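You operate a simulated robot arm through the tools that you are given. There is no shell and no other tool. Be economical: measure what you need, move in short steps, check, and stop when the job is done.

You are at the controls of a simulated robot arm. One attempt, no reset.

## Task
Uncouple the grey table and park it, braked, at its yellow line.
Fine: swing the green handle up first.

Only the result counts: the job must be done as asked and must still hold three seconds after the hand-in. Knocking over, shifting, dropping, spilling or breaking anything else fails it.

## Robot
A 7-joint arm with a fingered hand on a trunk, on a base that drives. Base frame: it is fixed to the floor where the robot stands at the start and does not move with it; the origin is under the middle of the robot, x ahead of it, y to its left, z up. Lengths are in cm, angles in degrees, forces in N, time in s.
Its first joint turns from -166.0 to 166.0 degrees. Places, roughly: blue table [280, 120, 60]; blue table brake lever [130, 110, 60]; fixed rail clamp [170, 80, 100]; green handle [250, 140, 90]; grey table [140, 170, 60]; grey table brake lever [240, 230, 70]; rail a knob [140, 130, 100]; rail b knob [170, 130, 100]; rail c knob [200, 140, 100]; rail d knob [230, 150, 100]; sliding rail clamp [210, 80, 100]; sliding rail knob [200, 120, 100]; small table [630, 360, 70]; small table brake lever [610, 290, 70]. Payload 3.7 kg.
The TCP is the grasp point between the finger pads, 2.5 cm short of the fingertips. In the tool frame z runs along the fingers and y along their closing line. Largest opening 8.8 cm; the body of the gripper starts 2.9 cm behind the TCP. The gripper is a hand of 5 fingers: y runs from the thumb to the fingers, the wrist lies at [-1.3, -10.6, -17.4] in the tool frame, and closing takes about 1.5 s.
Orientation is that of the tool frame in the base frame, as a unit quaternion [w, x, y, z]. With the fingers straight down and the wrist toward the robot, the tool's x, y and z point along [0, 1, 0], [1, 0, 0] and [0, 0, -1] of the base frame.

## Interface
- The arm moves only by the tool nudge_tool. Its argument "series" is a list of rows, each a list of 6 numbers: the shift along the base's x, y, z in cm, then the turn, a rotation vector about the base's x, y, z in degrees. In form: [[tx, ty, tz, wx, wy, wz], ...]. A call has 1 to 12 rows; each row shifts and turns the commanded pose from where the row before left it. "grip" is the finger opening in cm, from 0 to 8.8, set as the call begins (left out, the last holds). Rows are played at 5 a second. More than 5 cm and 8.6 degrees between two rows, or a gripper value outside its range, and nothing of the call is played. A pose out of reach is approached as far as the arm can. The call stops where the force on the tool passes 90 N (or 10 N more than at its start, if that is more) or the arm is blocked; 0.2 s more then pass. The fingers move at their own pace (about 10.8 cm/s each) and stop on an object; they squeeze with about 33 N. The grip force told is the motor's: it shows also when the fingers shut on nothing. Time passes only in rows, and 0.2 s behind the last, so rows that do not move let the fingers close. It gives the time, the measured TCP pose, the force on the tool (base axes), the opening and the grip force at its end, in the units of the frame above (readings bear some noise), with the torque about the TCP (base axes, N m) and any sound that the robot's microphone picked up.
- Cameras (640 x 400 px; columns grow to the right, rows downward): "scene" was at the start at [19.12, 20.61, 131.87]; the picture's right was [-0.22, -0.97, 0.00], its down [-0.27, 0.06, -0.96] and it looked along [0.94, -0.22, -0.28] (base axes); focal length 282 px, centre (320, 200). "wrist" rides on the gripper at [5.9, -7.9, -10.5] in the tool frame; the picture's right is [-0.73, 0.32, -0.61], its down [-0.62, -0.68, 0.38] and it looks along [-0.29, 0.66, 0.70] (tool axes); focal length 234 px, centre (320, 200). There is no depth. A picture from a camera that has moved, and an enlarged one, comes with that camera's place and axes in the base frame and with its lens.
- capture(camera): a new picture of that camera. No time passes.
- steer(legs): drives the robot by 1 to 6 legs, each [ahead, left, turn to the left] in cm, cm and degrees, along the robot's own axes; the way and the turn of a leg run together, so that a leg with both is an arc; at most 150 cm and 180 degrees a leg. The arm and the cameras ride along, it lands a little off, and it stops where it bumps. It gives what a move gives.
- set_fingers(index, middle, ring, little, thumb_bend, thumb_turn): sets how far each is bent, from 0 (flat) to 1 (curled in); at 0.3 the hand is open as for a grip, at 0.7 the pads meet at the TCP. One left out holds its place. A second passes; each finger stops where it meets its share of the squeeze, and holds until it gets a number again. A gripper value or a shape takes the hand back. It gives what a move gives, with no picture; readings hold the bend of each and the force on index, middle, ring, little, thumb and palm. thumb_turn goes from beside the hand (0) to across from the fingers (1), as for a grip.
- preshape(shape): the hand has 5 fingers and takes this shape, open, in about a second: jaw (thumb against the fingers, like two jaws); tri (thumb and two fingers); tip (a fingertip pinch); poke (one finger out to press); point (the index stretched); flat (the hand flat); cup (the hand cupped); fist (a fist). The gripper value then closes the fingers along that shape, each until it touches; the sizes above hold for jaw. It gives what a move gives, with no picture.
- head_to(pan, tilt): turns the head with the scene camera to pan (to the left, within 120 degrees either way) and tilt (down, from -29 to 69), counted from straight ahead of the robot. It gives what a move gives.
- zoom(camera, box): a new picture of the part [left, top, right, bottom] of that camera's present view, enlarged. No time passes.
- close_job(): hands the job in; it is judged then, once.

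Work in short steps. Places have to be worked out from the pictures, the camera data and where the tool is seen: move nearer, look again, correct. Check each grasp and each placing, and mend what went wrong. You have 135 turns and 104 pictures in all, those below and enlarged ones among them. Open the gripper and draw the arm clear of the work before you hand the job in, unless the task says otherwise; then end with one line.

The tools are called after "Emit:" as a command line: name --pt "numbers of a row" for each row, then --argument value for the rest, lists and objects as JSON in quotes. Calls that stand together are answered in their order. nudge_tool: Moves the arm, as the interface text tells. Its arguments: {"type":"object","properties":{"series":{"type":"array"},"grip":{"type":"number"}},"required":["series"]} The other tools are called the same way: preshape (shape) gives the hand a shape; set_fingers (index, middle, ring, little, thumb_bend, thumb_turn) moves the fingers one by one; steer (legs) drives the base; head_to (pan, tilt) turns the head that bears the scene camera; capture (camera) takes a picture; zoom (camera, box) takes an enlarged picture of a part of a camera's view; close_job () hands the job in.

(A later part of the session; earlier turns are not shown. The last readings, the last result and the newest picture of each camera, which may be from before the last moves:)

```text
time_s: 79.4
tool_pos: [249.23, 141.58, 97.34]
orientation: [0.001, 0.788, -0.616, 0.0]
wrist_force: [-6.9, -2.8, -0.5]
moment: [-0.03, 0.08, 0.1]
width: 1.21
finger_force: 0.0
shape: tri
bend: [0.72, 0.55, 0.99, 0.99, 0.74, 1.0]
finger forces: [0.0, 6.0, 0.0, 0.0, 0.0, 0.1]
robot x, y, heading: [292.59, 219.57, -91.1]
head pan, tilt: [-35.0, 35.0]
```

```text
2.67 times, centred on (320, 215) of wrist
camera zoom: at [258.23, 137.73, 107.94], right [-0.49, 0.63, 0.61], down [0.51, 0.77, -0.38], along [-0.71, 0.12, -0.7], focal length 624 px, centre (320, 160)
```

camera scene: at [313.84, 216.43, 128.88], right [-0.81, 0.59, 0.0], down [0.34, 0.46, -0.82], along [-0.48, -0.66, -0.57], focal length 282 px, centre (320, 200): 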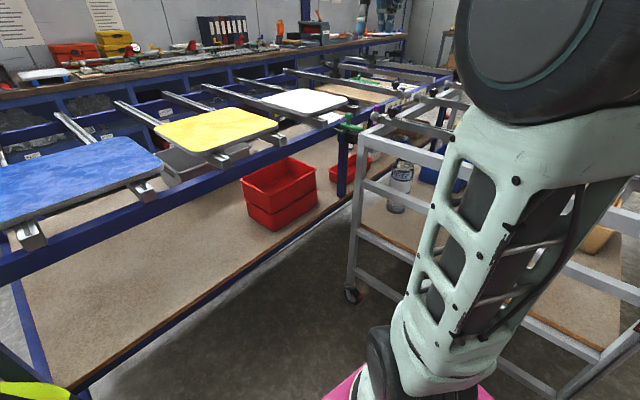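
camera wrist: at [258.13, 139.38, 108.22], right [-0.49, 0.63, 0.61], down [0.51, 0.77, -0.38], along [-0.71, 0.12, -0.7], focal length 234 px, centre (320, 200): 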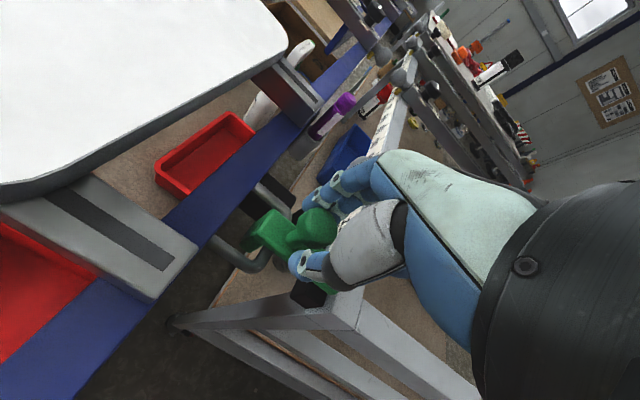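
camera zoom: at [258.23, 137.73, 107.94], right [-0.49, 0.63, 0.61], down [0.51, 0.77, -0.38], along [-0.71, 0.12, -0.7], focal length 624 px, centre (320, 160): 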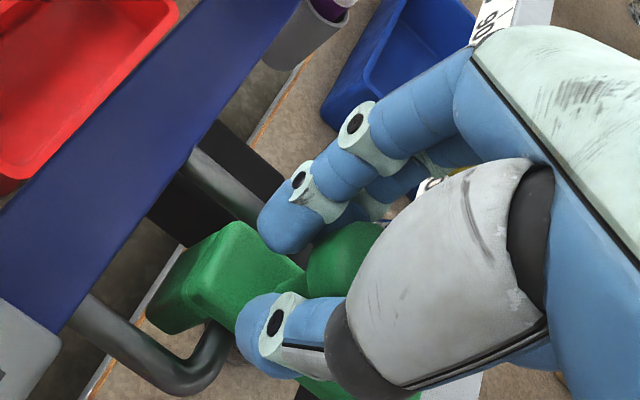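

Thumb stops ~1 cm short in x; the hand must go ~1.3 cm further -x and ~0.9 back +y. Regrip.

Emit:
nudge_tool --pt "0 0 0 0 0 0" --pt "0 0 0 0 0 0" --pt "0 0 0 0 0 0" --pt "-1.4 0.9 0 0 0 0" --pt "0 0 0 0 0 0" --grip 8.8

Emit:
nudge_tool --pt "0 0 0 0 0 0" --pt "0 0 0 0 0 0" --pt "0 0 0 0 0 0" --pt "0 0 0 0 0 0" --pt "0 0 0 0 0 0" --pt "0 0 0 0 0 0" --pt "0 0 0 0 0 0" --pt "0 0 0 0 0 0" --grip 1

Emit:
zoom --camera "wrist" --box '[200, 140, 440, 290]'

```text
time_s: 80.6
tool_pos: [247.57, 142.46, 97.45]
orientation: [0.0, 0.788, -0.616, -0.001]
wrist_force: [0.3, 0.1, -0.5]
moment: [0.0, 0.01, -0.01]
width: 8.76
finger_force: 0.1
shape: tri
bend: [0.3, 0.3, 0.99, 0.99, 0.3, 0.98]
finger forces: [0.0, 0.0, 0.0, 0.1, 0.0, 0.0]
robot x, y, heading: [292.68, 220.11, -90.8]
head pan, tilt: [-35.0, 35.0]
```

```text
time_s: 82.4
tool_pos: [247.69, 142.43, 97.53]
orientation: [-0.001, 0.787, -0.617, 0.0]
wrist_force: [11.5, 8.3, -7.5]
moment: [0.06, -0.19, -0.06]
width: 1.85
finger_force: 32.6
shape: tri
bend: [0.74, 0.61, 1.0, 1.0, 0.74, 1.0]
finger forces: [9.4, 11.5, 0.0, 0.0, 31.1, 0.0]
robot x, y, heading: [292.78, 219.66, -90.7]
head pan, tilt: [-35.0, 35.0]
```

```text
2.67 times, centred on (320, 215) of wrist
camera zoom: at [256.82, 138.75, 107.92], right [-0.49, 0.63, 0.61], down [0.51, 0.77, -0.38], along [-0.71, 0.12, -0.7], focal length 624 px, centre (320, 160)
```

zoom: 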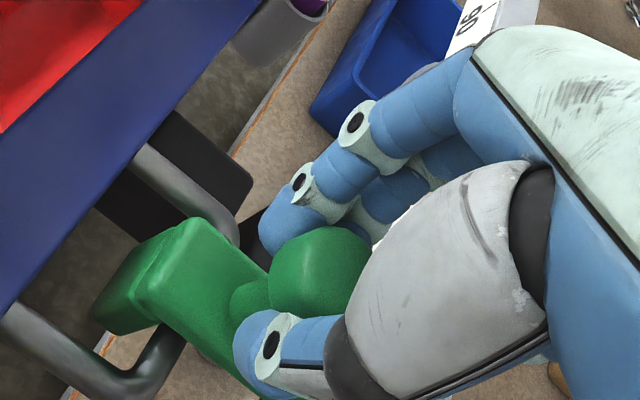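

Now a firm grip (thumb 31 N). Swing the knob up along its arc about the grey-side pivot, first ~30°.

Emit:
nudge_tool --pt "-0.1 0.45 0.9 -3 -0.6 0" --pt "-0.13 0.55 0.8 -3 -0.6 0" --pt "-0.15 0.65 0.73 -3 -0.6 0" --pt "-0.16 0.74 0.66 -3 -0.6 0"

Emit:
zoom --camera "wrist" --box '[120, 90, 440, 290]'

```text
time_s: 83.4
tool_pos: [247.23, 144.89, 100.63]
orientation: [0.071, 0.783, -0.613, 0.081]
wrist_force: [-0.3, -0.5, -0.3]
moment: [0.01, -0.04, -0.01]
width: 1.27
finger_force: 33.2
shape: tri
bend: [0.75, 0.74, 1.0, 1.0, 0.82, 1.0]
finger forces: [0.1, 0.2, 0.0, 0.0, 0.1, 0.0]
robot x, y, heading: [292.34, 219.69, -90.6]
head pan, tilt: [-35.0, 35.0]
```

```text
2.00 times, centred on (280, 190) of wrist
camera zoom: at [255.91, 143.38, 112.04], right [-0.51, 0.74, 0.44], down [0.53, 0.67, -0.52], along [-0.68, -0.03, -0.73], focal length 468 px, centre (400, 220)
```

zoom: 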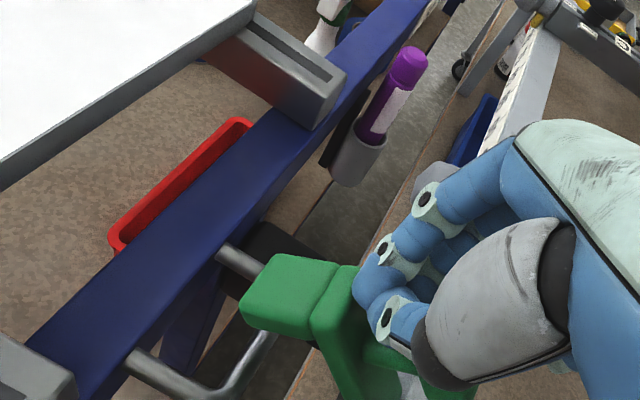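

The grip slipped off; the bar seems partly raised. Open, lift and look.

Emit:
nudge_tool --pt "0 0 0 0 0 0" --pt "0 0 0 0 0 0" --pt "0 0 2 0 0 0" --pt "0 0 3 0 0 0" --pt "0 0 4 0 0 0" --grip 8.8

Emit:
capture --camera "wrist"

Emit:
zoom --camera "scene" --box '[320, 80, 400, 130]'

```text
time_s: 84.6
tool_pos: [247.62, 145.08, 109.6]
orientation: [0.069, 0.783, -0.613, 0.081]
wrist_force: [-0.4, 0.6, -0.5]
moment: [0.05, -0.02, 0.01]
width: 8.75
finger_force: 0.1
shape: tri
bend: [0.3, 0.3, 0.99, 0.99, 0.3, 0.98]
finger forces: [0.1, 0.1, 0.0, 0.0, 0.0, 0.0]
robot x, y, heading: [293.19, 219.55, -90.8]
head pan, tilt: [-35.0, 35.0]
```

```text
66 pictures are left
camera wrist: at [256.17, 143.65, 121.02], right [-0.51, 0.74, 0.44], down [0.53, 0.67, -0.51], along [-0.68, -0.03, -0.74], focal length 234 px, centre (320, 200)
```

wrist: 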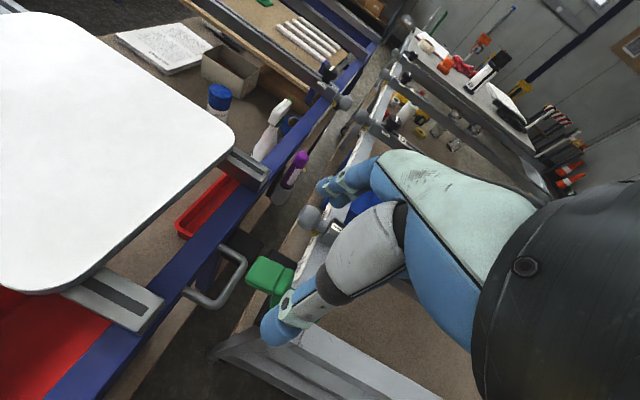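

```text
8.00 times, centred on (360, 105) of scene
camera zoom: at [309.64, 202.29, 128.88], right [-0.81, 0.59, 0.0], down [0.34, 0.46, -0.82], along [-0.48, -0.66, -0.57], focal length 2260 px, centre (0, 960)
```

zoom: 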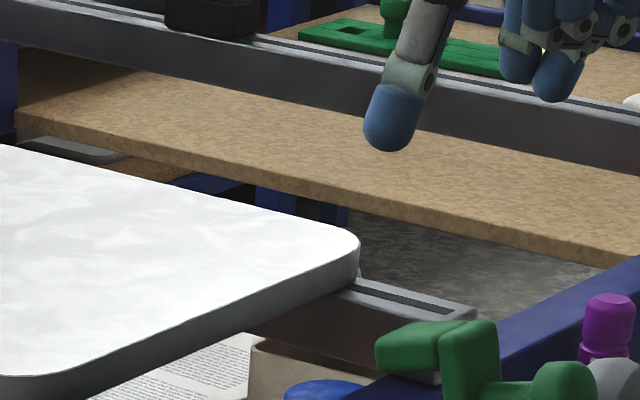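

The handle seems to have swung right up. Zoom to verify.

Emit:
zoom --camera "scene" --box '[340, 95, 440, 160]'

Emit:
zoom --camera "wrist" --box '[160, 200, 320, 300]'

```text
6.15 times, centred on (390, 128) of scene
camera zoom: at [309.64, 202.29, 128.88], right [-0.81, 0.59, 0.0], down [0.34, 0.46, -0.82], along [-0.48, -0.66, -0.57], focal length 1738 px, centre (-111, 646)
```

zoom: 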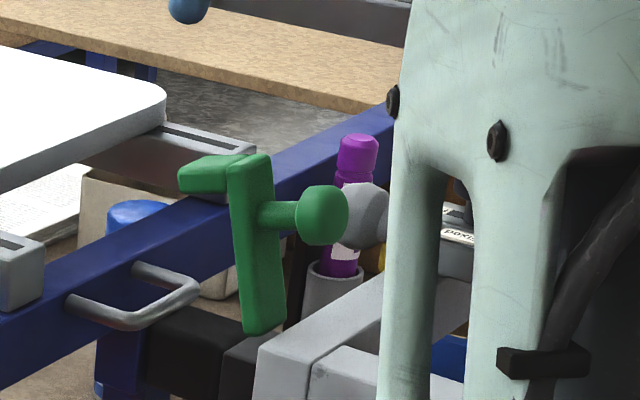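

```text
4.00 times, centred on (240, 250) of wrist
camera zoom: at [256.17, 143.65, 121.02], right [-0.51, 0.74, 0.44], down [0.53, 0.67, -0.51], along [-0.68, -0.03, -0.74], focal length 937 px, centre (640, 0)
```

zoom: 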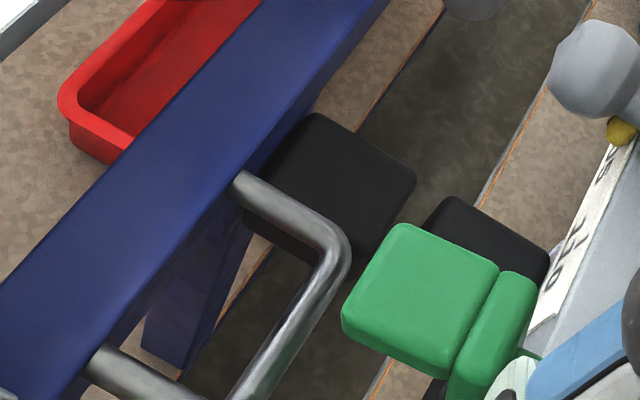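

Handle is up and clear of the loop. Now raise the arm, draw it back and look at the brake lever.

Emit:
nudge_tool --pt "0 1 4 3 0.6 0" --pt "0 1 4 3 0.6 0" --pt "2 4 1 3 0.6 0" --pt "2 4 0 3 0.6 0" --pt "2 4 0 0 0 0" --pt "2 4 0 0 0 0" --pt "2 4 0 0 0 0" --pt "2 4 0 0 0 0" --pt "2 4 0 0 0 0" --pt "1 4 0 0 0 0"

Emit:
head_to --pan -70 --tilt 45

Emit:
capture --camera "scene"

Emit:
capture --camera "wrist"

```text
time_s: 86.8
tool_pos: [262.36, 178.52, 118.41]
orientation: [0.001, 0.788, -0.616, 0.0]
wrist_force: [0.1, -0.5, 0.4]
moment: [0.02, 0.03, 0.01]
width: 8.76
finger_force: 0.0
shape: tri
bend: [0.3, 0.3, 0.99, 0.99, 0.3, 0.98]
finger forces: [0.1, 0.1, 0.0, 0.1, 0.0, 0.0]
robot x, y, heading: [292.33, 219.58, -91.0]
head pan, tilt: [-35.0, 35.0]
```

```text
time_s: 87.8
tool_pos: [262.32, 178.49, 118.41]
orientation: [0.001, 0.787, -0.616, 0.0]
wrist_force: [1.0, 0.5, 0.2]
moment: [-0.03, -0.04, 0.02]
width: 8.77
finger_force: 0.0
shape: tri
bend: [0.3, 0.3, 0.99, 0.99, 0.3, 0.98]
finger forces: [0.0, 0.0, 0.0, 0.0, 0.0, 0.0]
robot x, y, heading: [292.35, 219.58, -91.0]
head pan, tilt: [-70.0, 45.0]
```

```text
62 pictures are left
camera scene: at [307.13, 206.78, 127.4], right [-0.33, 0.95, 0.0], down [0.67, 0.23, -0.71], along [-0.67, -0.23, -0.71], focal length 282 px, centre (320, 200)
```

scene: 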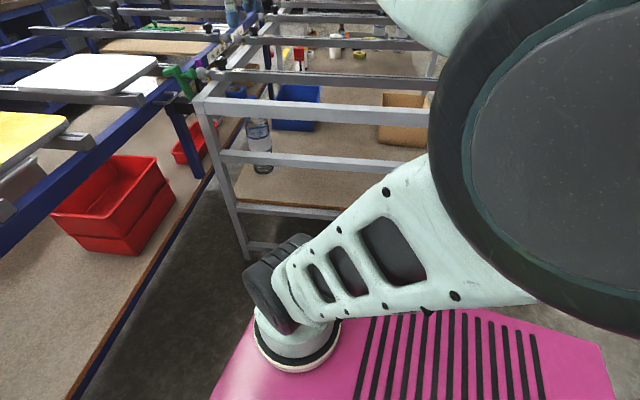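

```text
61 pictures are left
camera wrist: at [271.43, 174.76, 128.84], right [-0.49, 0.63, 0.61], down [0.51, 0.77, -0.38], along [-0.71, 0.12, -0.7], focal length 234 px, centre (320, 200)
```

wrist: 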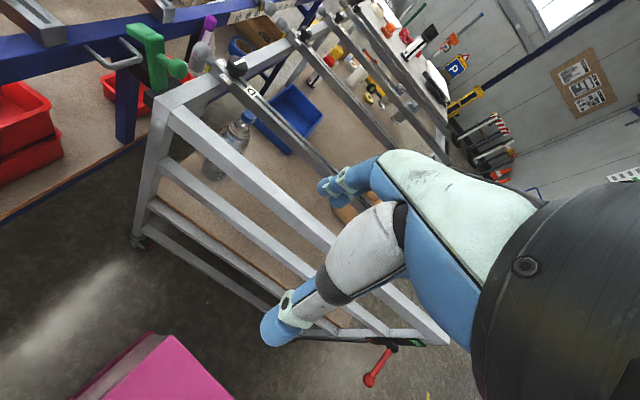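

Handle is vertical. Brake lever ball is about [240.6,237.7,65]. Turn the tool -90° so it closes along y, while moving over at height.

Emit:
nudge_tool --pt "0 4.8 0 0 0 -8" --pt "0 4.8 0 0 0 -8" --pt "0 4.8 0 0 0 -8" --pt "0 4.8 0 0 0 -8" --pt "-1 4.7 0 0 0 -8" --pt "-1 4.7 0 0 0 -8" --pt "-1 4.7 0 0 0 -8" --pt "-1 4.7 0 0 0 -8" --pt "-1 4.7 0 0 0 -8" --pt "-1 4.7 0 0 0 -8" --pt "-1 4.7 0 0 0 -8"

Emit:
capture --camera "wrist"

Emit:
capture --camera "scene"

```text
time_s: 89.2
tool_pos: [260.33, 201.74, 119.07]
orientation: [-0.027, -0.579, 0.815, -0.001]
wrist_force: [0.2, 0.3, -0.4]
moment: [0.01, 0.0, -0.01]
width: 8.79
finger_force: 0.0
shape: tri
bend: [0.3, 0.3, 0.99, 0.99, 0.3, 0.98]
finger forces: [0.0, 0.0, 0.1, 0.1, 0.0, 0.1]
robot x, y, heading: [292.63, 219.48, -91.0]
head pan, tilt: [-70.0, 45.0]
stopped in row 6: the arm was blocked; the commanded pose is now the measured one
```

```text
60 pictures are left
camera wrist: at [266.26, 193.85, 129.57], right [-0.04, 0.81, 0.58], down [0.83, 0.35, -0.43], along [-0.56, 0.47, -0.69], focal length 234 px, centre (320, 200)
```

wrist: 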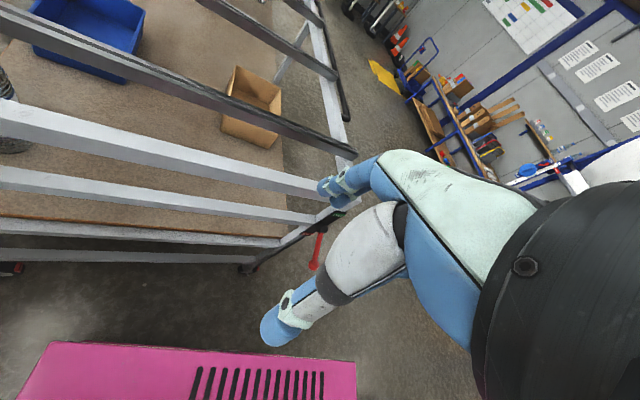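

```text
59 pictures are left
camera scene: at [308.07, 208.05, 125.69], right [-0.2, 0.98, 0.0], down [0.83, 0.17, -0.53], along [-0.52, -0.11, -0.85], focal length 282 px, centre (320, 200)
```

scene: 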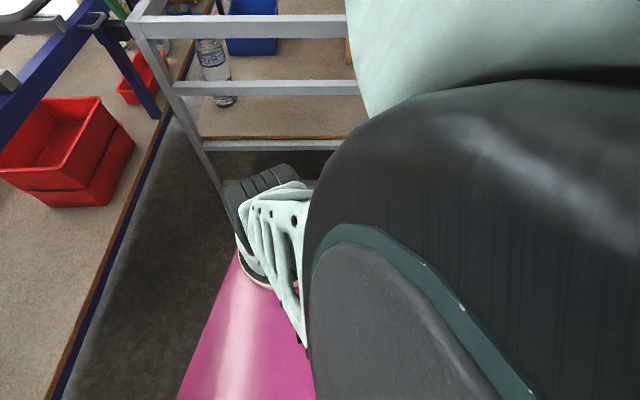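

The arm folded into the head: too close. I'll undo the last steps and reposition the base so the lever lies ahead at ~78 cm.

Emit:
nudge_tool --pt "1 -4.7 0 0 0 4" --pt "0 -4.8 0 0 0 4" --pt "0 -4.8 0 0 0 4"

Emit:
steer --legs '[[-65, 12, 0], [0, 0, -48]]'

Emit:
head_to --pan 5 --tilt 40

Emit:
capture --camera "scene"

```text
time_s: 90.0
tool_pos: [261.31, 187.08, 119.41]
orientation: [-0.026, -0.66, 0.751, 0.0]
wrist_force: [0.5, 2.2, 0.0]
moment: [-0.21, 0.05, 0.05]
width: 8.78
finger_force: 0.1
shape: tri
bend: [0.3, 0.3, 0.99, 0.99, 0.3, 0.98]
finger forces: [0.0, 0.1, 0.0, 0.0, 0.0, 0.0]
robot x, y, heading: [292.35, 219.82, -91.2]
head pan, tilt: [-70.0, 45.0]
```

```text
time_s: 95.8
tool_pos: [260.77, 284.55, 119.5]
orientation: [-0.026, -0.304, 0.952, 0.009]
wrist_force: [-0.2, 0.5, -0.9]
moment: [-0.03, 0.03, -0.01]
width: 8.78
finger_force: 0.0
shape: tri
bend: [0.3, 0.3, 0.99, 0.99, 0.3, 0.98]
finger forces: [0.0, 0.0, 0.0, 0.1, 0.0, 0.0]
robot x, y, heading: [305.82, 283.97, -138.3]
head pan, tilt: [-70.0, 45.0]
```

```text
time_s: 97.2
tool_pos: [260.32, 284.6, 119.18]
orientation: [-0.019, -0.304, 0.953, 0.005]
wrist_force: [0.3, 0.0, 0.2]
moment: [0.02, 0.03, 0.02]
width: 8.81
finger_force: 0.0
shape: tri
bend: [0.3, 0.3, 0.99, 0.99, 0.3, 0.98]
finger forces: [0.1, 0.0, 0.0, 0.0, 0.0, 0.0]
robot x, y, heading: [305.37, 283.89, -138.1]
head pan, tilt: [5.0, 40.0]
```

```text
58 pictures are left
camera scene: at [304.35, 262.49, 130.49], right [0.23, 0.97, 0.0], down [0.41, -0.1, -0.91], along [-0.88, 0.21, -0.42], focal length 282 px, centre (320, 200)
```

scene: 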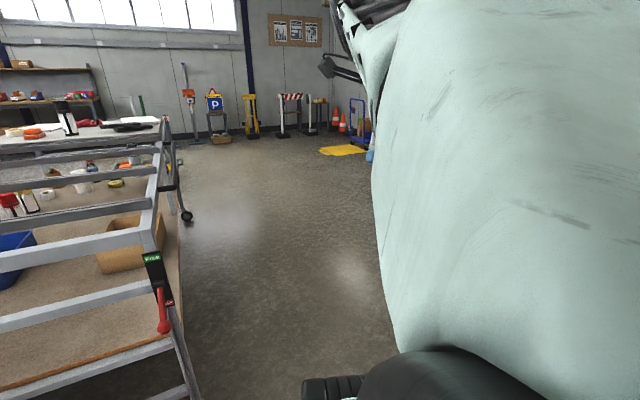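

The arm is pressing on the head. Move the arm forward and away, turning the wrist back to a natural angle.

Emit:
nudge_tool --pt "-1 -3 0 0 0 8" --pt "-1 -3 0 0 0 8" --pt "-1 -3 0 0 0 8" --pt "-1 -3 0 0 0 8" --pt "-1 -3 0 0 0 8" --pt "-1 -3 0 0 0 8" --pt "0 -3 0 0 0 8" --pt "0 -3 0 0 0 8" --pt "0 0 0 0 0 8" --pt "0 0 0 0 0 8" --pt "0 0 0 0 0 8" --pt "0 0 0 0 0 8"

Emit:
nudge_tool --pt "0 0 0 0 0 8" --pt "0 0 0 0 0 8" --pt "0 0 0 0 0 8" --pt "0 0 0 0 0 8" --pt "0 0 0 0 0 8" --pt "0 0 0 0 0 8" --pt "0 0 0 0 0 8"

Emit:
head_to --pan -5 --tilt 40

Emit:
capture --camera "scene"

```text
time_s: 99.8
tool_pos: [254.9, 260.58, 119.27]
orientation: [0.024, 0.911, -0.411, 0.013]
wrist_force: [0.1, 0.0, 0.8]
moment: [-0.01, 0.01, 0.01]
width: 8.77
finger_force: 0.1
shape: tri
bend: [0.3, 0.3, 0.99, 0.99, 0.3, 0.98]
finger forces: [0.0, 0.1, 0.1, 0.0, 0.0, 0.0]
robot x, y, heading: [305.81, 283.55, -138.1]
head pan, tilt: [5.0, 40.0]
```

```text
time_s: 101.4
tool_pos: [254.86, 260.64, 119.51]
orientation: [0.014, 0.997, 0.066, 0.024]
wrist_force: [0.3, -0.8, -0.2]
moment: [0.01, 0.01, 0.01]
width: 8.78
finger_force: 0.0
shape: tri
bend: [0.3, 0.3, 0.99, 0.99, 0.3, 0.98]
finger forces: [0.0, 0.1, 0.0, 0.0, 0.1, 0.0]
robot x, y, heading: [305.54, 283.48, -138.3]
head pan, tilt: [5.0, 40.0]
```

```text
time_s: 102.1
tool_pos: [254.87, 260.52, 119.43]
orientation: [0.015, 0.998, 0.064, 0.023]
wrist_force: [-1.1, 0.3, 0.6]
moment: [0.02, 0.0, -0.02]
width: 8.78
finger_force: 0.1
shape: tri
bend: [0.3, 0.3, 0.99, 0.99, 0.3, 0.98]
finger forces: [0.0, 0.1, 0.0, 0.0, 0.1, 0.0]
robot x, y, heading: [305.94, 283.53, -138.3]
head pan, tilt: [-5.0, 40.0]
```

```text
57 pictures are left
camera scene: at [306.51, 255.29, 128.12], right [-0.6, 0.8, 0.0], down [0.51, 0.39, -0.77], along [-0.61, -0.46, -0.64], focal length 282 px, centre (320, 200)
```

scene: 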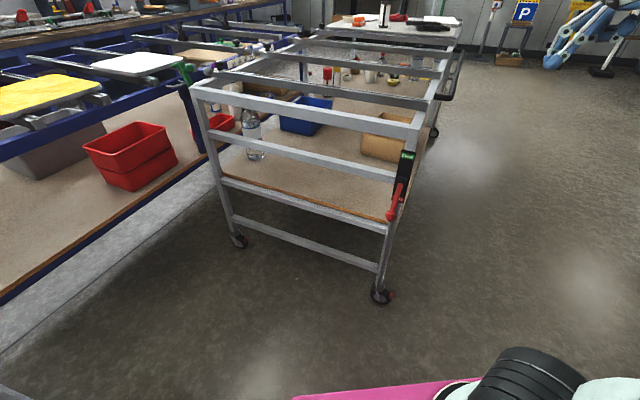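

Head is free again, with a great view; there's a black push handle on the grey's left side. Zoom into the lever and that handle.

Emit:
zoom --camera "scene" --box '[360, 130, 440, 230]'

Emit:
zoom --camera "scene" --box '[370, 20, 490, 120]'

Emit:
zoom --camera "scene" --box '[120, 20, 320, 145]'

Emit:
capture --camera "wrist"

```text
4.00 times, centred on (400, 180) of scene
camera zoom: at [306.51, 255.29, 128.12], right [-0.6, 0.8, 0.0], down [0.51, 0.39, -0.77], along [-0.61, -0.46, -0.64], focal length 1130 px, centre (0, 280)
```

zoom: 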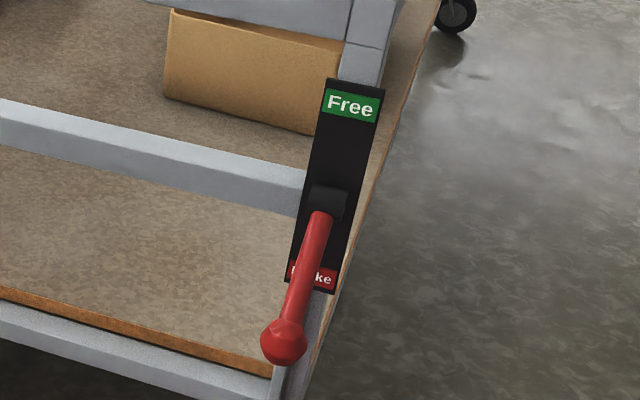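

```text
4.00 times, centred on (430, 70) of scene
camera zoom: at [306.51, 255.29, 128.12], right [-0.6, 0.8, 0.0], down [0.51, 0.39, -0.77], along [-0.61, -0.46, -0.64], focal length 1130 px, centre (-120, 720)
```

zoom: 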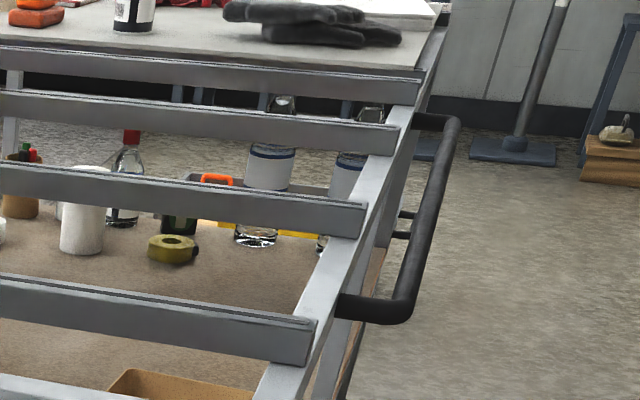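

```text
3.20 times, centred on (220, 82) of scene
camera zoom: at [306.51, 255.29, 128.12], right [-0.6, 0.8, 0.0], down [0.51, 0.39, -0.77], along [-0.61, -0.46, -0.64], focal length 904 px, centre (640, 576)
```

zoom: 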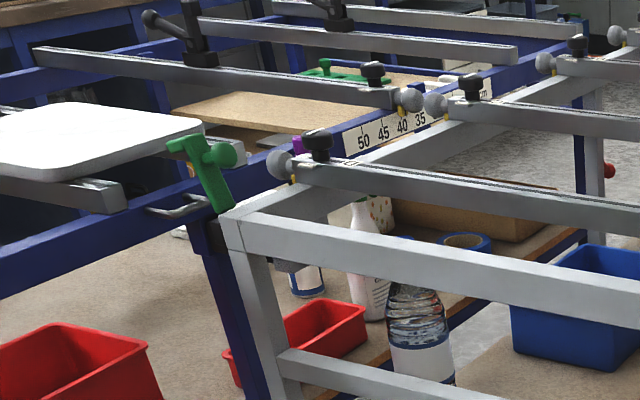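

```text
53 pictures are left
camera wrist: at [259.18, 269.48, 129.9], right [-0.71, -0.4, 0.58], down [-0.69, 0.59, -0.43], along [-0.17, -0.71, -0.69], focal length 234 px, centre (320, 200)
```

wrist: 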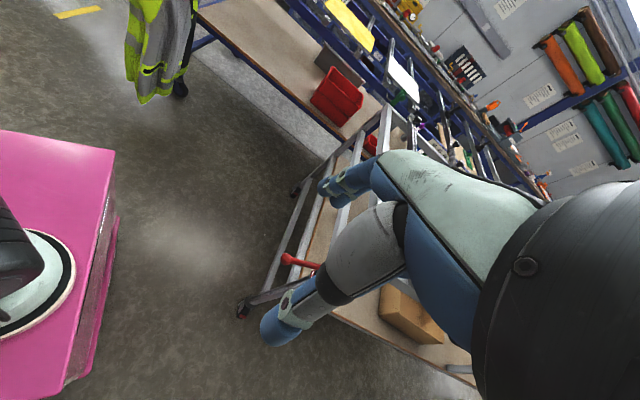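

Lever: pivot ≈[235,233.5,76.5], ball ≈[242,234,68]; it must swing up to "Free". Move above the ball with the hand tilted 20° so the wrist stays clear of the table.

Emit:
nudge_tool --pt "-1 -4 -2 0 7 3" --pt "-1 -4 -2 0 7 2" --pt "-1 -4 -2 0 6 0" --pt "-2 -4 -2 0 0 0" --pt "-2 -4 -2 0 0 0" --pt "-2 -4 -2 0 0 0" --pt "-2 -3.3 -2 0 0 0" --pt "0 0 -4 0 0 0" --pt "0 0 -4 0 0 0"

Emit:
capture --camera "wrist"

Emit:
zoom --camera "scene" --box '[320, 80, 480, 230]'

```text
time_s: 104.1
tool_pos: [243.75, 233.29, 97.4]
orientation: [0.0, 0.983, 0.108, -0.15]
wrist_force: [-0.3, -0.6, -0.9]
moment: [-0.02, -0.03, 0.0]
width: 8.8
finger_force: 0.0
shape: tri
bend: [0.3, 0.3, 0.99, 0.99, 0.3, 0.98]
finger forces: [0.0, 0.0, 0.1, 0.0, 0.1, 0.0]
robot x, y, heading: [305.76, 283.73, -138.1]
head pan, tilt: [-5.0, 40.0]
```

```text
52 pictures are left
camera wrist: at [250.77, 242.64, 105.83], right [-0.43, -0.45, 0.78], down [-0.84, 0.52, -0.16], along [-0.34, -0.72, -0.6], focal length 234 px, centre (320, 200)
```

wrist: 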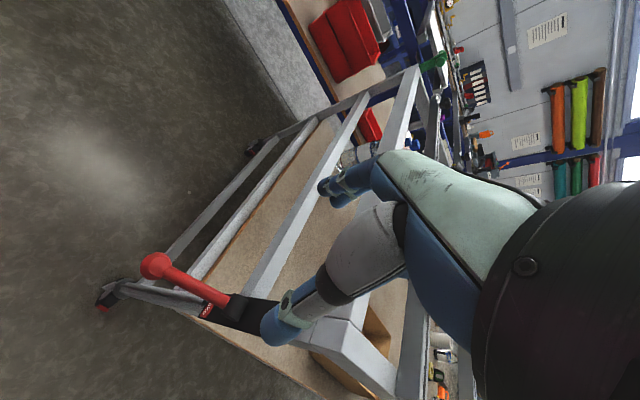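

```text
2.67 times, centred on (400, 155) of scene
camera zoom: at [306.52, 255.29, 128.12], right [-0.6, 0.8, 0.0], down [0.51, 0.39, -0.77], along [-0.61, -0.46, -0.64], focal length 753 px, centre (107, 320)
```

zoom: 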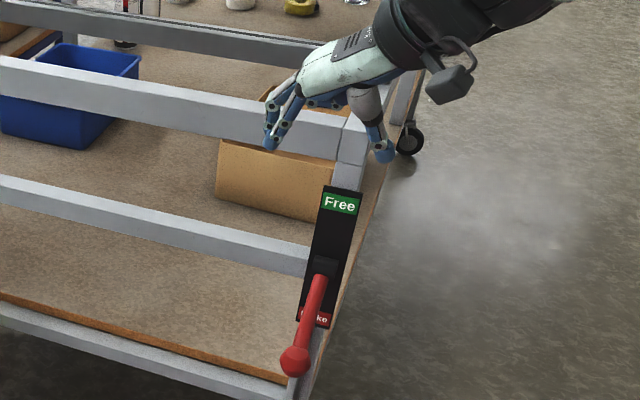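

Ball confirmed at ≈[242.2,234.4,68]. Descend around it.

Emit:
nudge_tool --pt "0 0.3 -5 0 0 0" --pt "0 0 -5 0 0 0" --pt "0 0 -5 0 0 0" --pt "-0.4 0 -5 0 0 0" --pt "-0.6 0 -4 0 0 0" --pt "-0.6 0 -4 0 0 0"

Emit:
zoom --camera "scene" --box '[320, 100, 480, 230]'

Emit:
capture --camera "wrist"

```text
refused: row 4 steps farther than a row can; nothing moved
```

```text
3.08 times, centred on (400, 165) of scene
camera zoom: at [306.52, 255.29, 128.12], right [-0.6, 0.8, 0.0], down [0.51, 0.39, -0.77], along [-0.61, -0.46, -0.64], focal length 869 px, centre (74, 308)
```

zoom: 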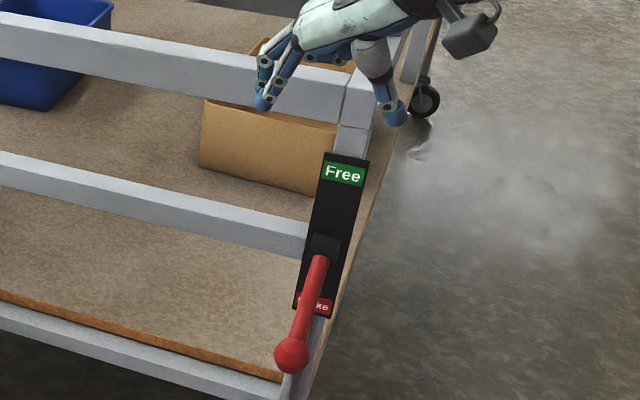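

```text
49 pictures are left
camera wrist: at [250.77, 242.64, 105.83], right [-0.43, -0.45, 0.78], down [-0.84, 0.52, -0.16], along [-0.34, -0.72, -0.6], focal length 234 px, centre (320, 200)
```

wrist: 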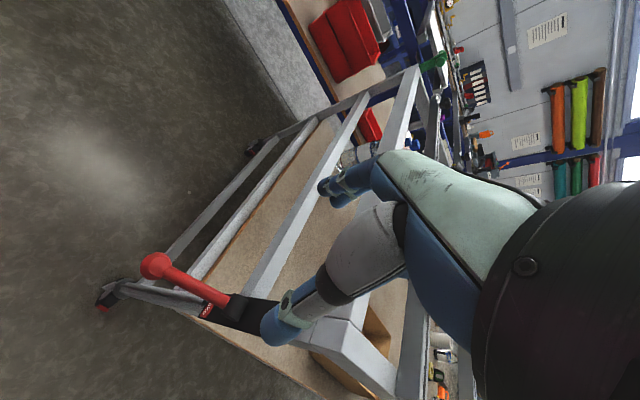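

A step was too long; repeat with smaller rows.

Emit:
nudge_tool --pt "0 0.3 -4.5 0 0 0" --pt "0 0 -4.5 0 0 0" --pt "0 0 -4.5 0 0 0" --pt "-0.4 0 -4.5 0 0 0" --pt "-0.6 0 -4.5 0 0 0" --pt "-0.6 0 -3 0 0 0" --pt "0 0 -2.5 0 0 0"

Emit:
zoom --camera "scene" --box '[320, 100, 480, 230]'

Emit:
capture --camera "wrist"

```text
time_s: 105.7
tool_pos: [242.34, 233.69, 69.54]
orientation: [-0.001, 0.983, 0.108, -0.151]
wrist_force: [0.1, -0.1, -0.7]
moment: [0.05, 0.0, 0.03]
width: 8.79
finger_force: 0.0
shape: tri
bend: [0.3, 0.3, 0.99, 0.99, 0.3, 0.98]
finger forces: [0.1, 0.0, 0.1, 0.0, 0.1, 0.1]
robot x, y, heading: [305.65, 283.54, -138.1]
head pan, tilt: [-5.0, 40.0]
```

```text
3.08 times, centred on (400, 165) of scene
camera zoom: at [306.51, 255.29, 128.12], right [-0.6, 0.8, 0.0], down [0.51, 0.38, -0.77], along [-0.61, -0.46, -0.64], focal length 869 px, centre (74, 308)
```

zoom: 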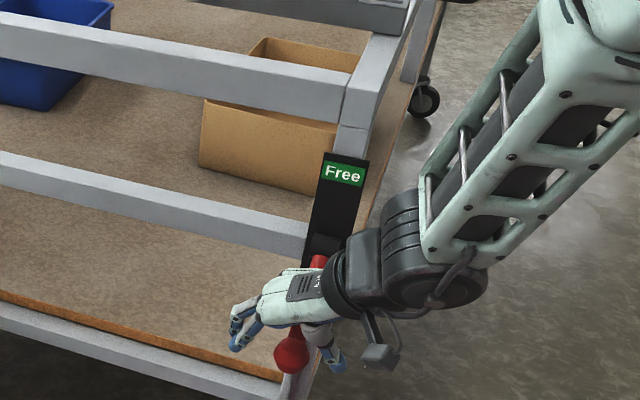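

```text
47 pictures are left
camera wrist: at [249.15, 242.99, 78.07], right [-0.43, -0.45, 0.78], down [-0.84, 0.52, -0.16], along [-0.34, -0.72, -0.6], focal length 234 px, centre (320, 200)
```

wrist: 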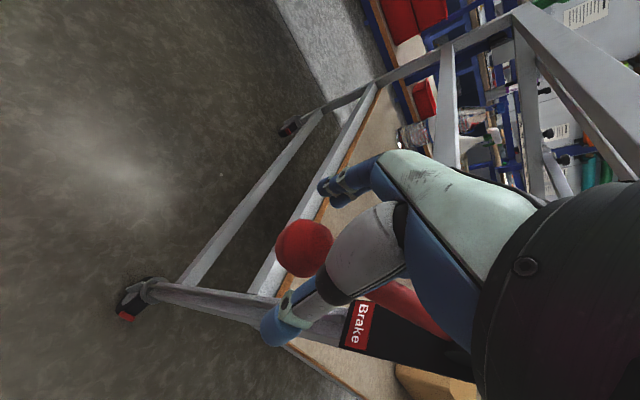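

Ball lies on the closing line. Close on it.

Emit:
nudge_tool --pt "0 0 -0.8 0 0 0" --pt "0 0 0 0 0 0" --pt "0 0 0 0 0 0" --pt "0 0 0 0 0 0" --pt "0 0 0 0 0 0" --pt "0 0 0 0 0 0" --pt "0 0 0 0 0 0" --pt "0 0 0 0 0 0" --grip 1

Emit:
capture --camera "wrist"

```text
time_s: 107.5
tool_pos: [242.27, 233.89, 68.76]
orientation: [-0.002, 0.983, 0.108, -0.15]
wrist_force: [-0.5, 18.5, -7.2]
moment: [0.17, 0.16, 0.05]
width: 2.47
finger_force: 32.5
shape: tri
bend: [0.74, 0.62, 1.0, 1.0, 0.71, 1.0]
finger forces: [11.1, 8.9, 6.9, 0.1, 39.0, 0.0]
robot x, y, heading: [305.98, 283.54, -138.2]
head pan, tilt: [-5.0, 40.0]
```

```text
46 pictures are left
camera wrist: at [249.14, 243.13, 77.26], right [-0.43, -0.45, 0.78], down [-0.84, 0.52, -0.16], along [-0.34, -0.72, -0.6], focal length 234 px, centre (320, 200)
```

wrist: 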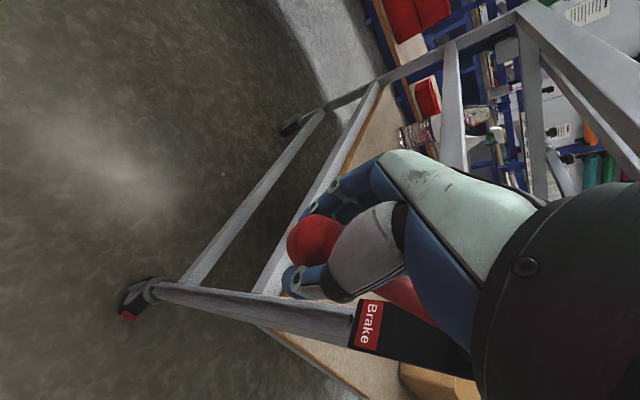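

Firmly gripped. Swing the ball up along the arc about the pivot.

Emit:
nudge_tool --pt "1.0 0.2 1.0 0 0 0" --pt "0.9 0.2 1.1 0 0 0" --pt "0.7 0.15 1.2 0 0 0" --pt "0.6 0.12 1.3 0 0 0" --pt "0.4 0.1 1.4 0 0 0" --pt "0.25 0.05 1.4 0 0 0"

Emit:
capture --camera "wrist"

Emit:
zoom --camera "scene" --box '[320, 100, 480, 230]'

```text
time_s: 108.9
tool_pos: [246.56, 234.22, 76.09]
orientation: [0.0, 0.983, 0.111, -0.148]
wrist_force: [6.6, -12.0, -0.4]
moment: [-0.07, 0.06, 0.17]
width: 1.6
finger_force: 32.6
shape: tri
bend: [0.75, 0.62, 1.0, 1.0, 0.86, 1.0]
finger forces: [0.1, 11.6, 10.2, 0.0, 0.1, 0.0]
robot x, y, heading: [306.22, 283.74, -138.1]
head pan, tilt: [-5.0, 40.0]
```

```text
45 pictures are left
camera wrist: at [253.33, 243.63, 84.62], right [-0.43, -0.45, 0.78], down [-0.84, 0.51, -0.16], along [-0.33, -0.73, -0.6], focal length 234 px, centre (320, 200)
```

wrist: 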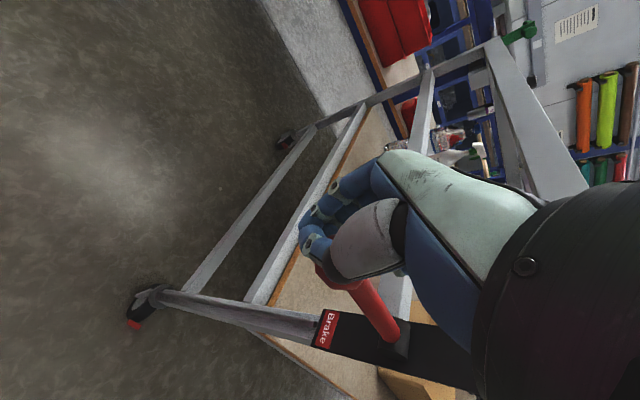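

```text
3.08 times, centred on (400, 165) of scene
camera zoom: at [306.58, 255.23, 128.12], right [-0.6, 0.8, 0.0], down [0.51, 0.39, -0.77], along [-0.61, -0.46, -0.64], focal length 869 px, centre (74, 308)
```

zoom: 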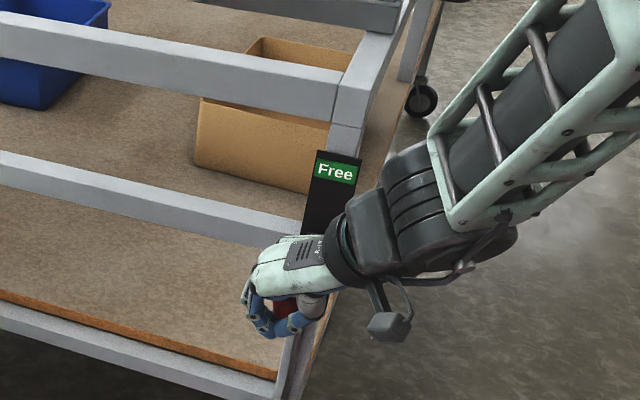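

The pinch loosened but the closed fingers still hold the ball; continue upward along the arc and see.

Emit:
nudge_tool --pt "-0.1 0 1.5 0 0 0" --pt "-0.2 0 1.5 0 0 0" --pt "-0.4 -0.1 1.4 0 0 0" --pt "-0.6 -0.1 1.3 0 0 0" --pt "-0.8 -0.15 1.3 0 0 0" --pt "-0.8 -0.15 1.2 0 0 0"

Emit:
capture --camera "wrist"

Emit:
zoom --camera "scene" --box '[320, 100, 480, 230]'

```text
time_s: 110.3
tool_pos: [243.03, 233.81, 84.43]
orientation: [0.0, 0.982, 0.108, -0.152]
wrist_force: [4.2, -10.1, 0.6]
moment: [-0.23, -0.11, 0.1]
width: 1.68
finger_force: 33.1
shape: tri
bend: [0.74, 0.61, 1.0, 1.0, 0.88, 1.0]
finger forces: [0.1, 9.8, 0.0, 0.1, 0.0, 0.1]
robot x, y, heading: [305.46, 283.73, -138.3]
head pan, tilt: [-5.0, 40.0]
```

```text
43 pictures are left
camera wrist: at [249.96, 243.14, 92.89], right [-0.43, -0.45, 0.78], down [-0.84, 0.52, -0.16], along [-0.34, -0.72, -0.6], focal length 234 px, centre (320, 200)
```

wrist: 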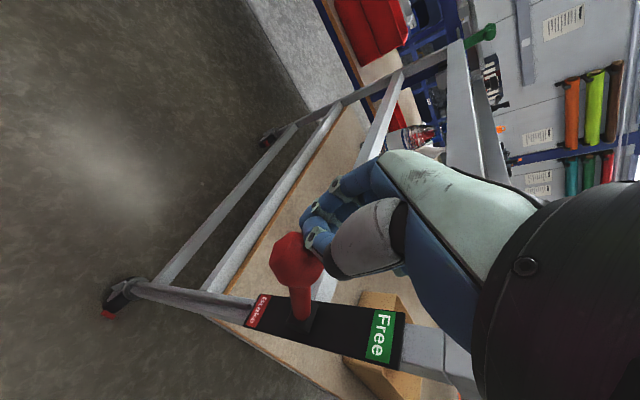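

```text
3.08 times, centred on (400, 165) of scene
camera zoom: at [306.52, 255.24, 128.12], right [-0.6, 0.8, 0.0], down [0.51, 0.39, -0.77], along [-0.61, -0.46, -0.64], focal length 869 px, centre (74, 308)
```

zoom: 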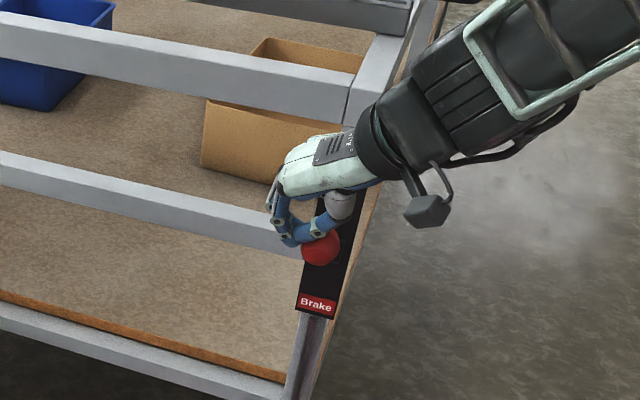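

The lever is now a bit above horizontal (ball ≈[243,234.5,81]). Open and regrip lower to finish the swing.

Emit:
nudge_tool --pt "0 0 0 0 0 0" --pt "0 0 0 0 0 0" --pt "0 0 0 0 0 0" --pt "0 0 0 0 0 0" --pt "0.5 0 -2 0 0 0" --pt "0 0 -1.5 0 0 0" --grip 8.8

Emit:
capture --camera "wrist"

Emit:
zoom --camera "scene" --box '[350, 130, 450, 200]'

```text
time_s: 111.7
tool_pos: [243.57, 233.95, 80.7]
orientation: [-0.001, 0.983, 0.108, -0.151]
wrist_force: [-0.8, -0.1, -0.5]
moment: [-0.03, 0.01, 0.0]
width: 8.77
finger_force: 0.0
shape: tri
bend: [0.3, 0.3, 0.99, 0.99, 0.3, 0.97]
finger forces: [0.0, 0.0, 0.1, 0.1, 0.0, 0.0]
robot x, y, heading: [305.85, 283.45, -138.2]
head pan, tilt: [-5.0, 40.0]
```

```text
41 pictures are left
camera wrist: at [250.48, 243.27, 89.19], right [-0.43, -0.45, 0.78], down [-0.84, 0.52, -0.16], along [-0.34, -0.72, -0.6], focal length 234 px, centre (320, 200)
```

wrist: 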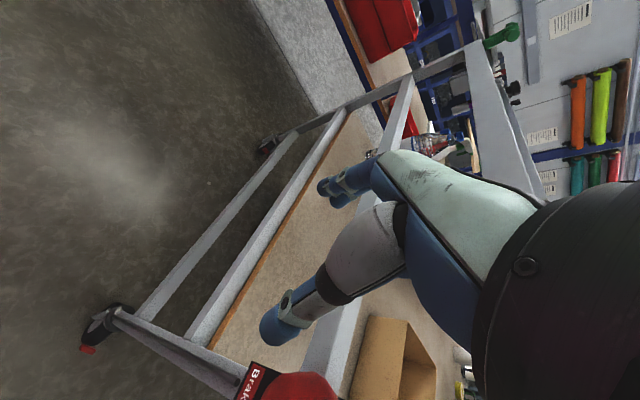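

```text
5.71 times, centred on (400, 165) of scene
camera zoom: at [306.49, 255.31, 128.12], right [-0.6, 0.8, 0.0], down [0.51, 0.38, -0.77], along [-0.61, -0.46, -0.64], focal length 1614 px, centre (-137, 400)
```

zoom: 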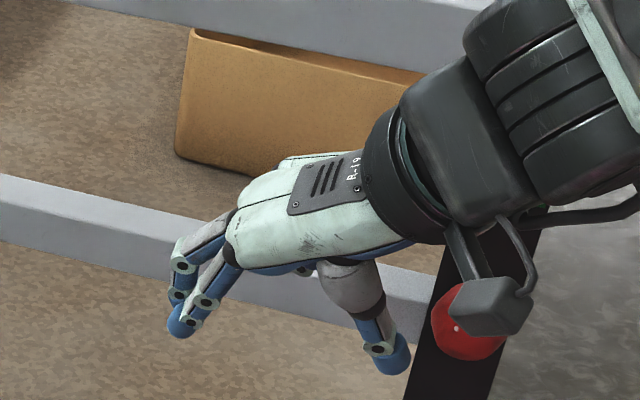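

The table itself shifted ~7 cm toward +y: the brake is free and the opening thumb nudged it. Raise the hand clear and look.

Emit:
nudge_tool --pt "2 -0.5 0 0 0 0" --pt "2 0 2 0 0 0" --pt "0 0 4.5 0 0 0" --pt "0 0 4.5 0 0 0" --pt "0 0 4.5 0 0 0" --pt "0 0 4.5 0 0 0" --pt "2 0 4 0 0 0"

Emit:
capture --camera "scene"

Emit:
capture --camera "wrist"

```text
time_s: 113.3
tool_pos: [249.62, 233.81, 104.61]
orientation: [-0.001, 0.983, 0.109, -0.149]
wrist_force: [0.4, -0.5, -0.6]
moment: [-0.02, -0.03, 0.0]
width: 8.79
finger_force: 0.0
shape: tri
bend: [0.3, 0.3, 0.99, 0.99, 0.3, 0.97]
finger forces: [0.0, 0.0, 0.1, 0.0, 0.1, 0.1]
robot x, y, heading: [305.99, 283.36, -138.0]
head pan, tilt: [-5.0, 40.0]
```

```text
39 pictures are left
camera scene: at [306.49, 255.28, 128.12], right [-0.6, 0.8, 0.0], down [0.52, 0.39, -0.77], along [-0.61, -0.46, -0.64], focal length 282 px, centre (320, 200)
```

scene: 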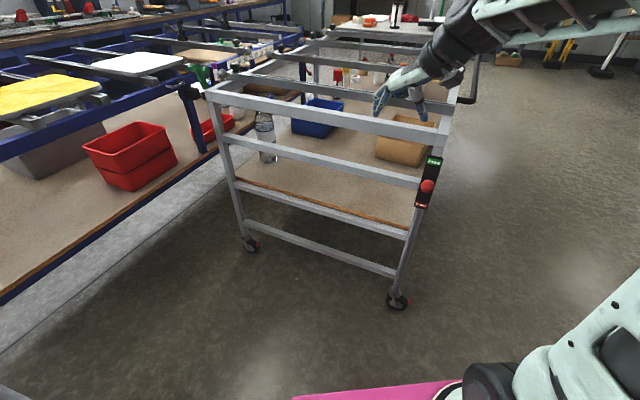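

```text
38 pictures are left
camera wrist: at [256.47, 243.06, 113.03], right [-0.43, -0.45, 0.78], down [-0.84, 0.52, -0.16], along [-0.33, -0.72, -0.6], focal length 234 px, centre (320, 200)
```

wrist: 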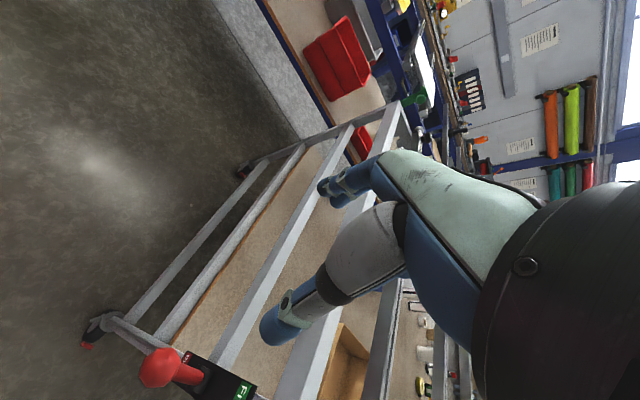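

Brake is off (table moved). There's a U-handle along the grey's left side, centre ≈[145,222,88] – ideal for pulling. Retract, drive round to stand parallel on the left side with the table on the robot's right.

Emit:
nudge_tool --pt "3 2 3 0 -7 0" --pt "3 2 3 0 -7 0" --pt "3 2 3 0 -6 0" --pt "3 2 3 0 0 0"

Emit:
steer --legs '[[-45, 0, 0], [0, 0, 138], [-150, 0, 0], [-58, 0, 0]]'

Emit:
head_to --pan -85 --tilt 35

Emit:
capture --camera "scene"

```text
time_s: 114.3
tool_pos: [261.69, 241.54, 116.72]
orientation: [0.018, 0.994, 0.107, 0.024]
wrist_force: [-0.2, 0.3, -0.4]
moment: [0.03, -0.01, 0.02]
width: 8.77
finger_force: 0.1
shape: tri
bend: [0.3, 0.3, 0.99, 0.99, 0.3, 0.97]
finger forces: [0.0, 0.0, 0.1, 0.1, 0.1, 0.0]
robot x, y, heading: [305.62, 283.72, -138.3]
head pan, tilt: [-5.0, 40.0]
```

```text
time_s: 132.5
tool_pos: [193.6, 329.62, 116.72]
orientation: [-0.014, 0.318, 0.948, 0.026]
wrist_force: [0.1, -0.4, -0.9]
moment: [0.02, 0.02, 0.0]
width: 8.77
finger_force: 0.1
shape: tri
bend: [0.3, 0.3, 0.99, 0.99, 0.3, 0.97]
finger forces: [0.0, 0.0, 0.1, 0.0, 0.0, 0.0]
robot x, y, heading: [132.48, 335.27, -7.6]
head pan, tilt: [-5.0, 40.0]
```

```text
time_s: 134.0
tool_pos: [193.65, 329.64, 116.63]
orientation: [-0.014, 0.318, 0.948, 0.026]
wrist_force: [0.9, -0.6, 0.7]
moment: [0.01, -0.01, 0.02]
width: 8.79
finger_force: 0.0
shape: tri
bend: [0.3, 0.3, 0.99, 0.99, 0.3, 0.97]
finger forces: [0.0, 0.1, 0.0, 0.0, 0.1, 0.0]
robot x, y, heading: [132.83, 335.75, -7.7]
head pan, tilt: [-85.0, 35.0]
```

```text
37 pictures are left
camera scene: at [145.34, 347.99, 128.88], right [-1.0, 0.04, 0.0], down [0.03, 0.57, -0.82], along [-0.04, -0.82, -0.57], focal length 282 px, centre (320, 200)
```

scene: 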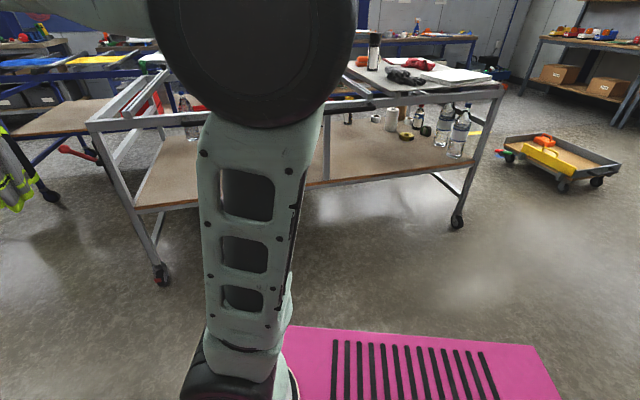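

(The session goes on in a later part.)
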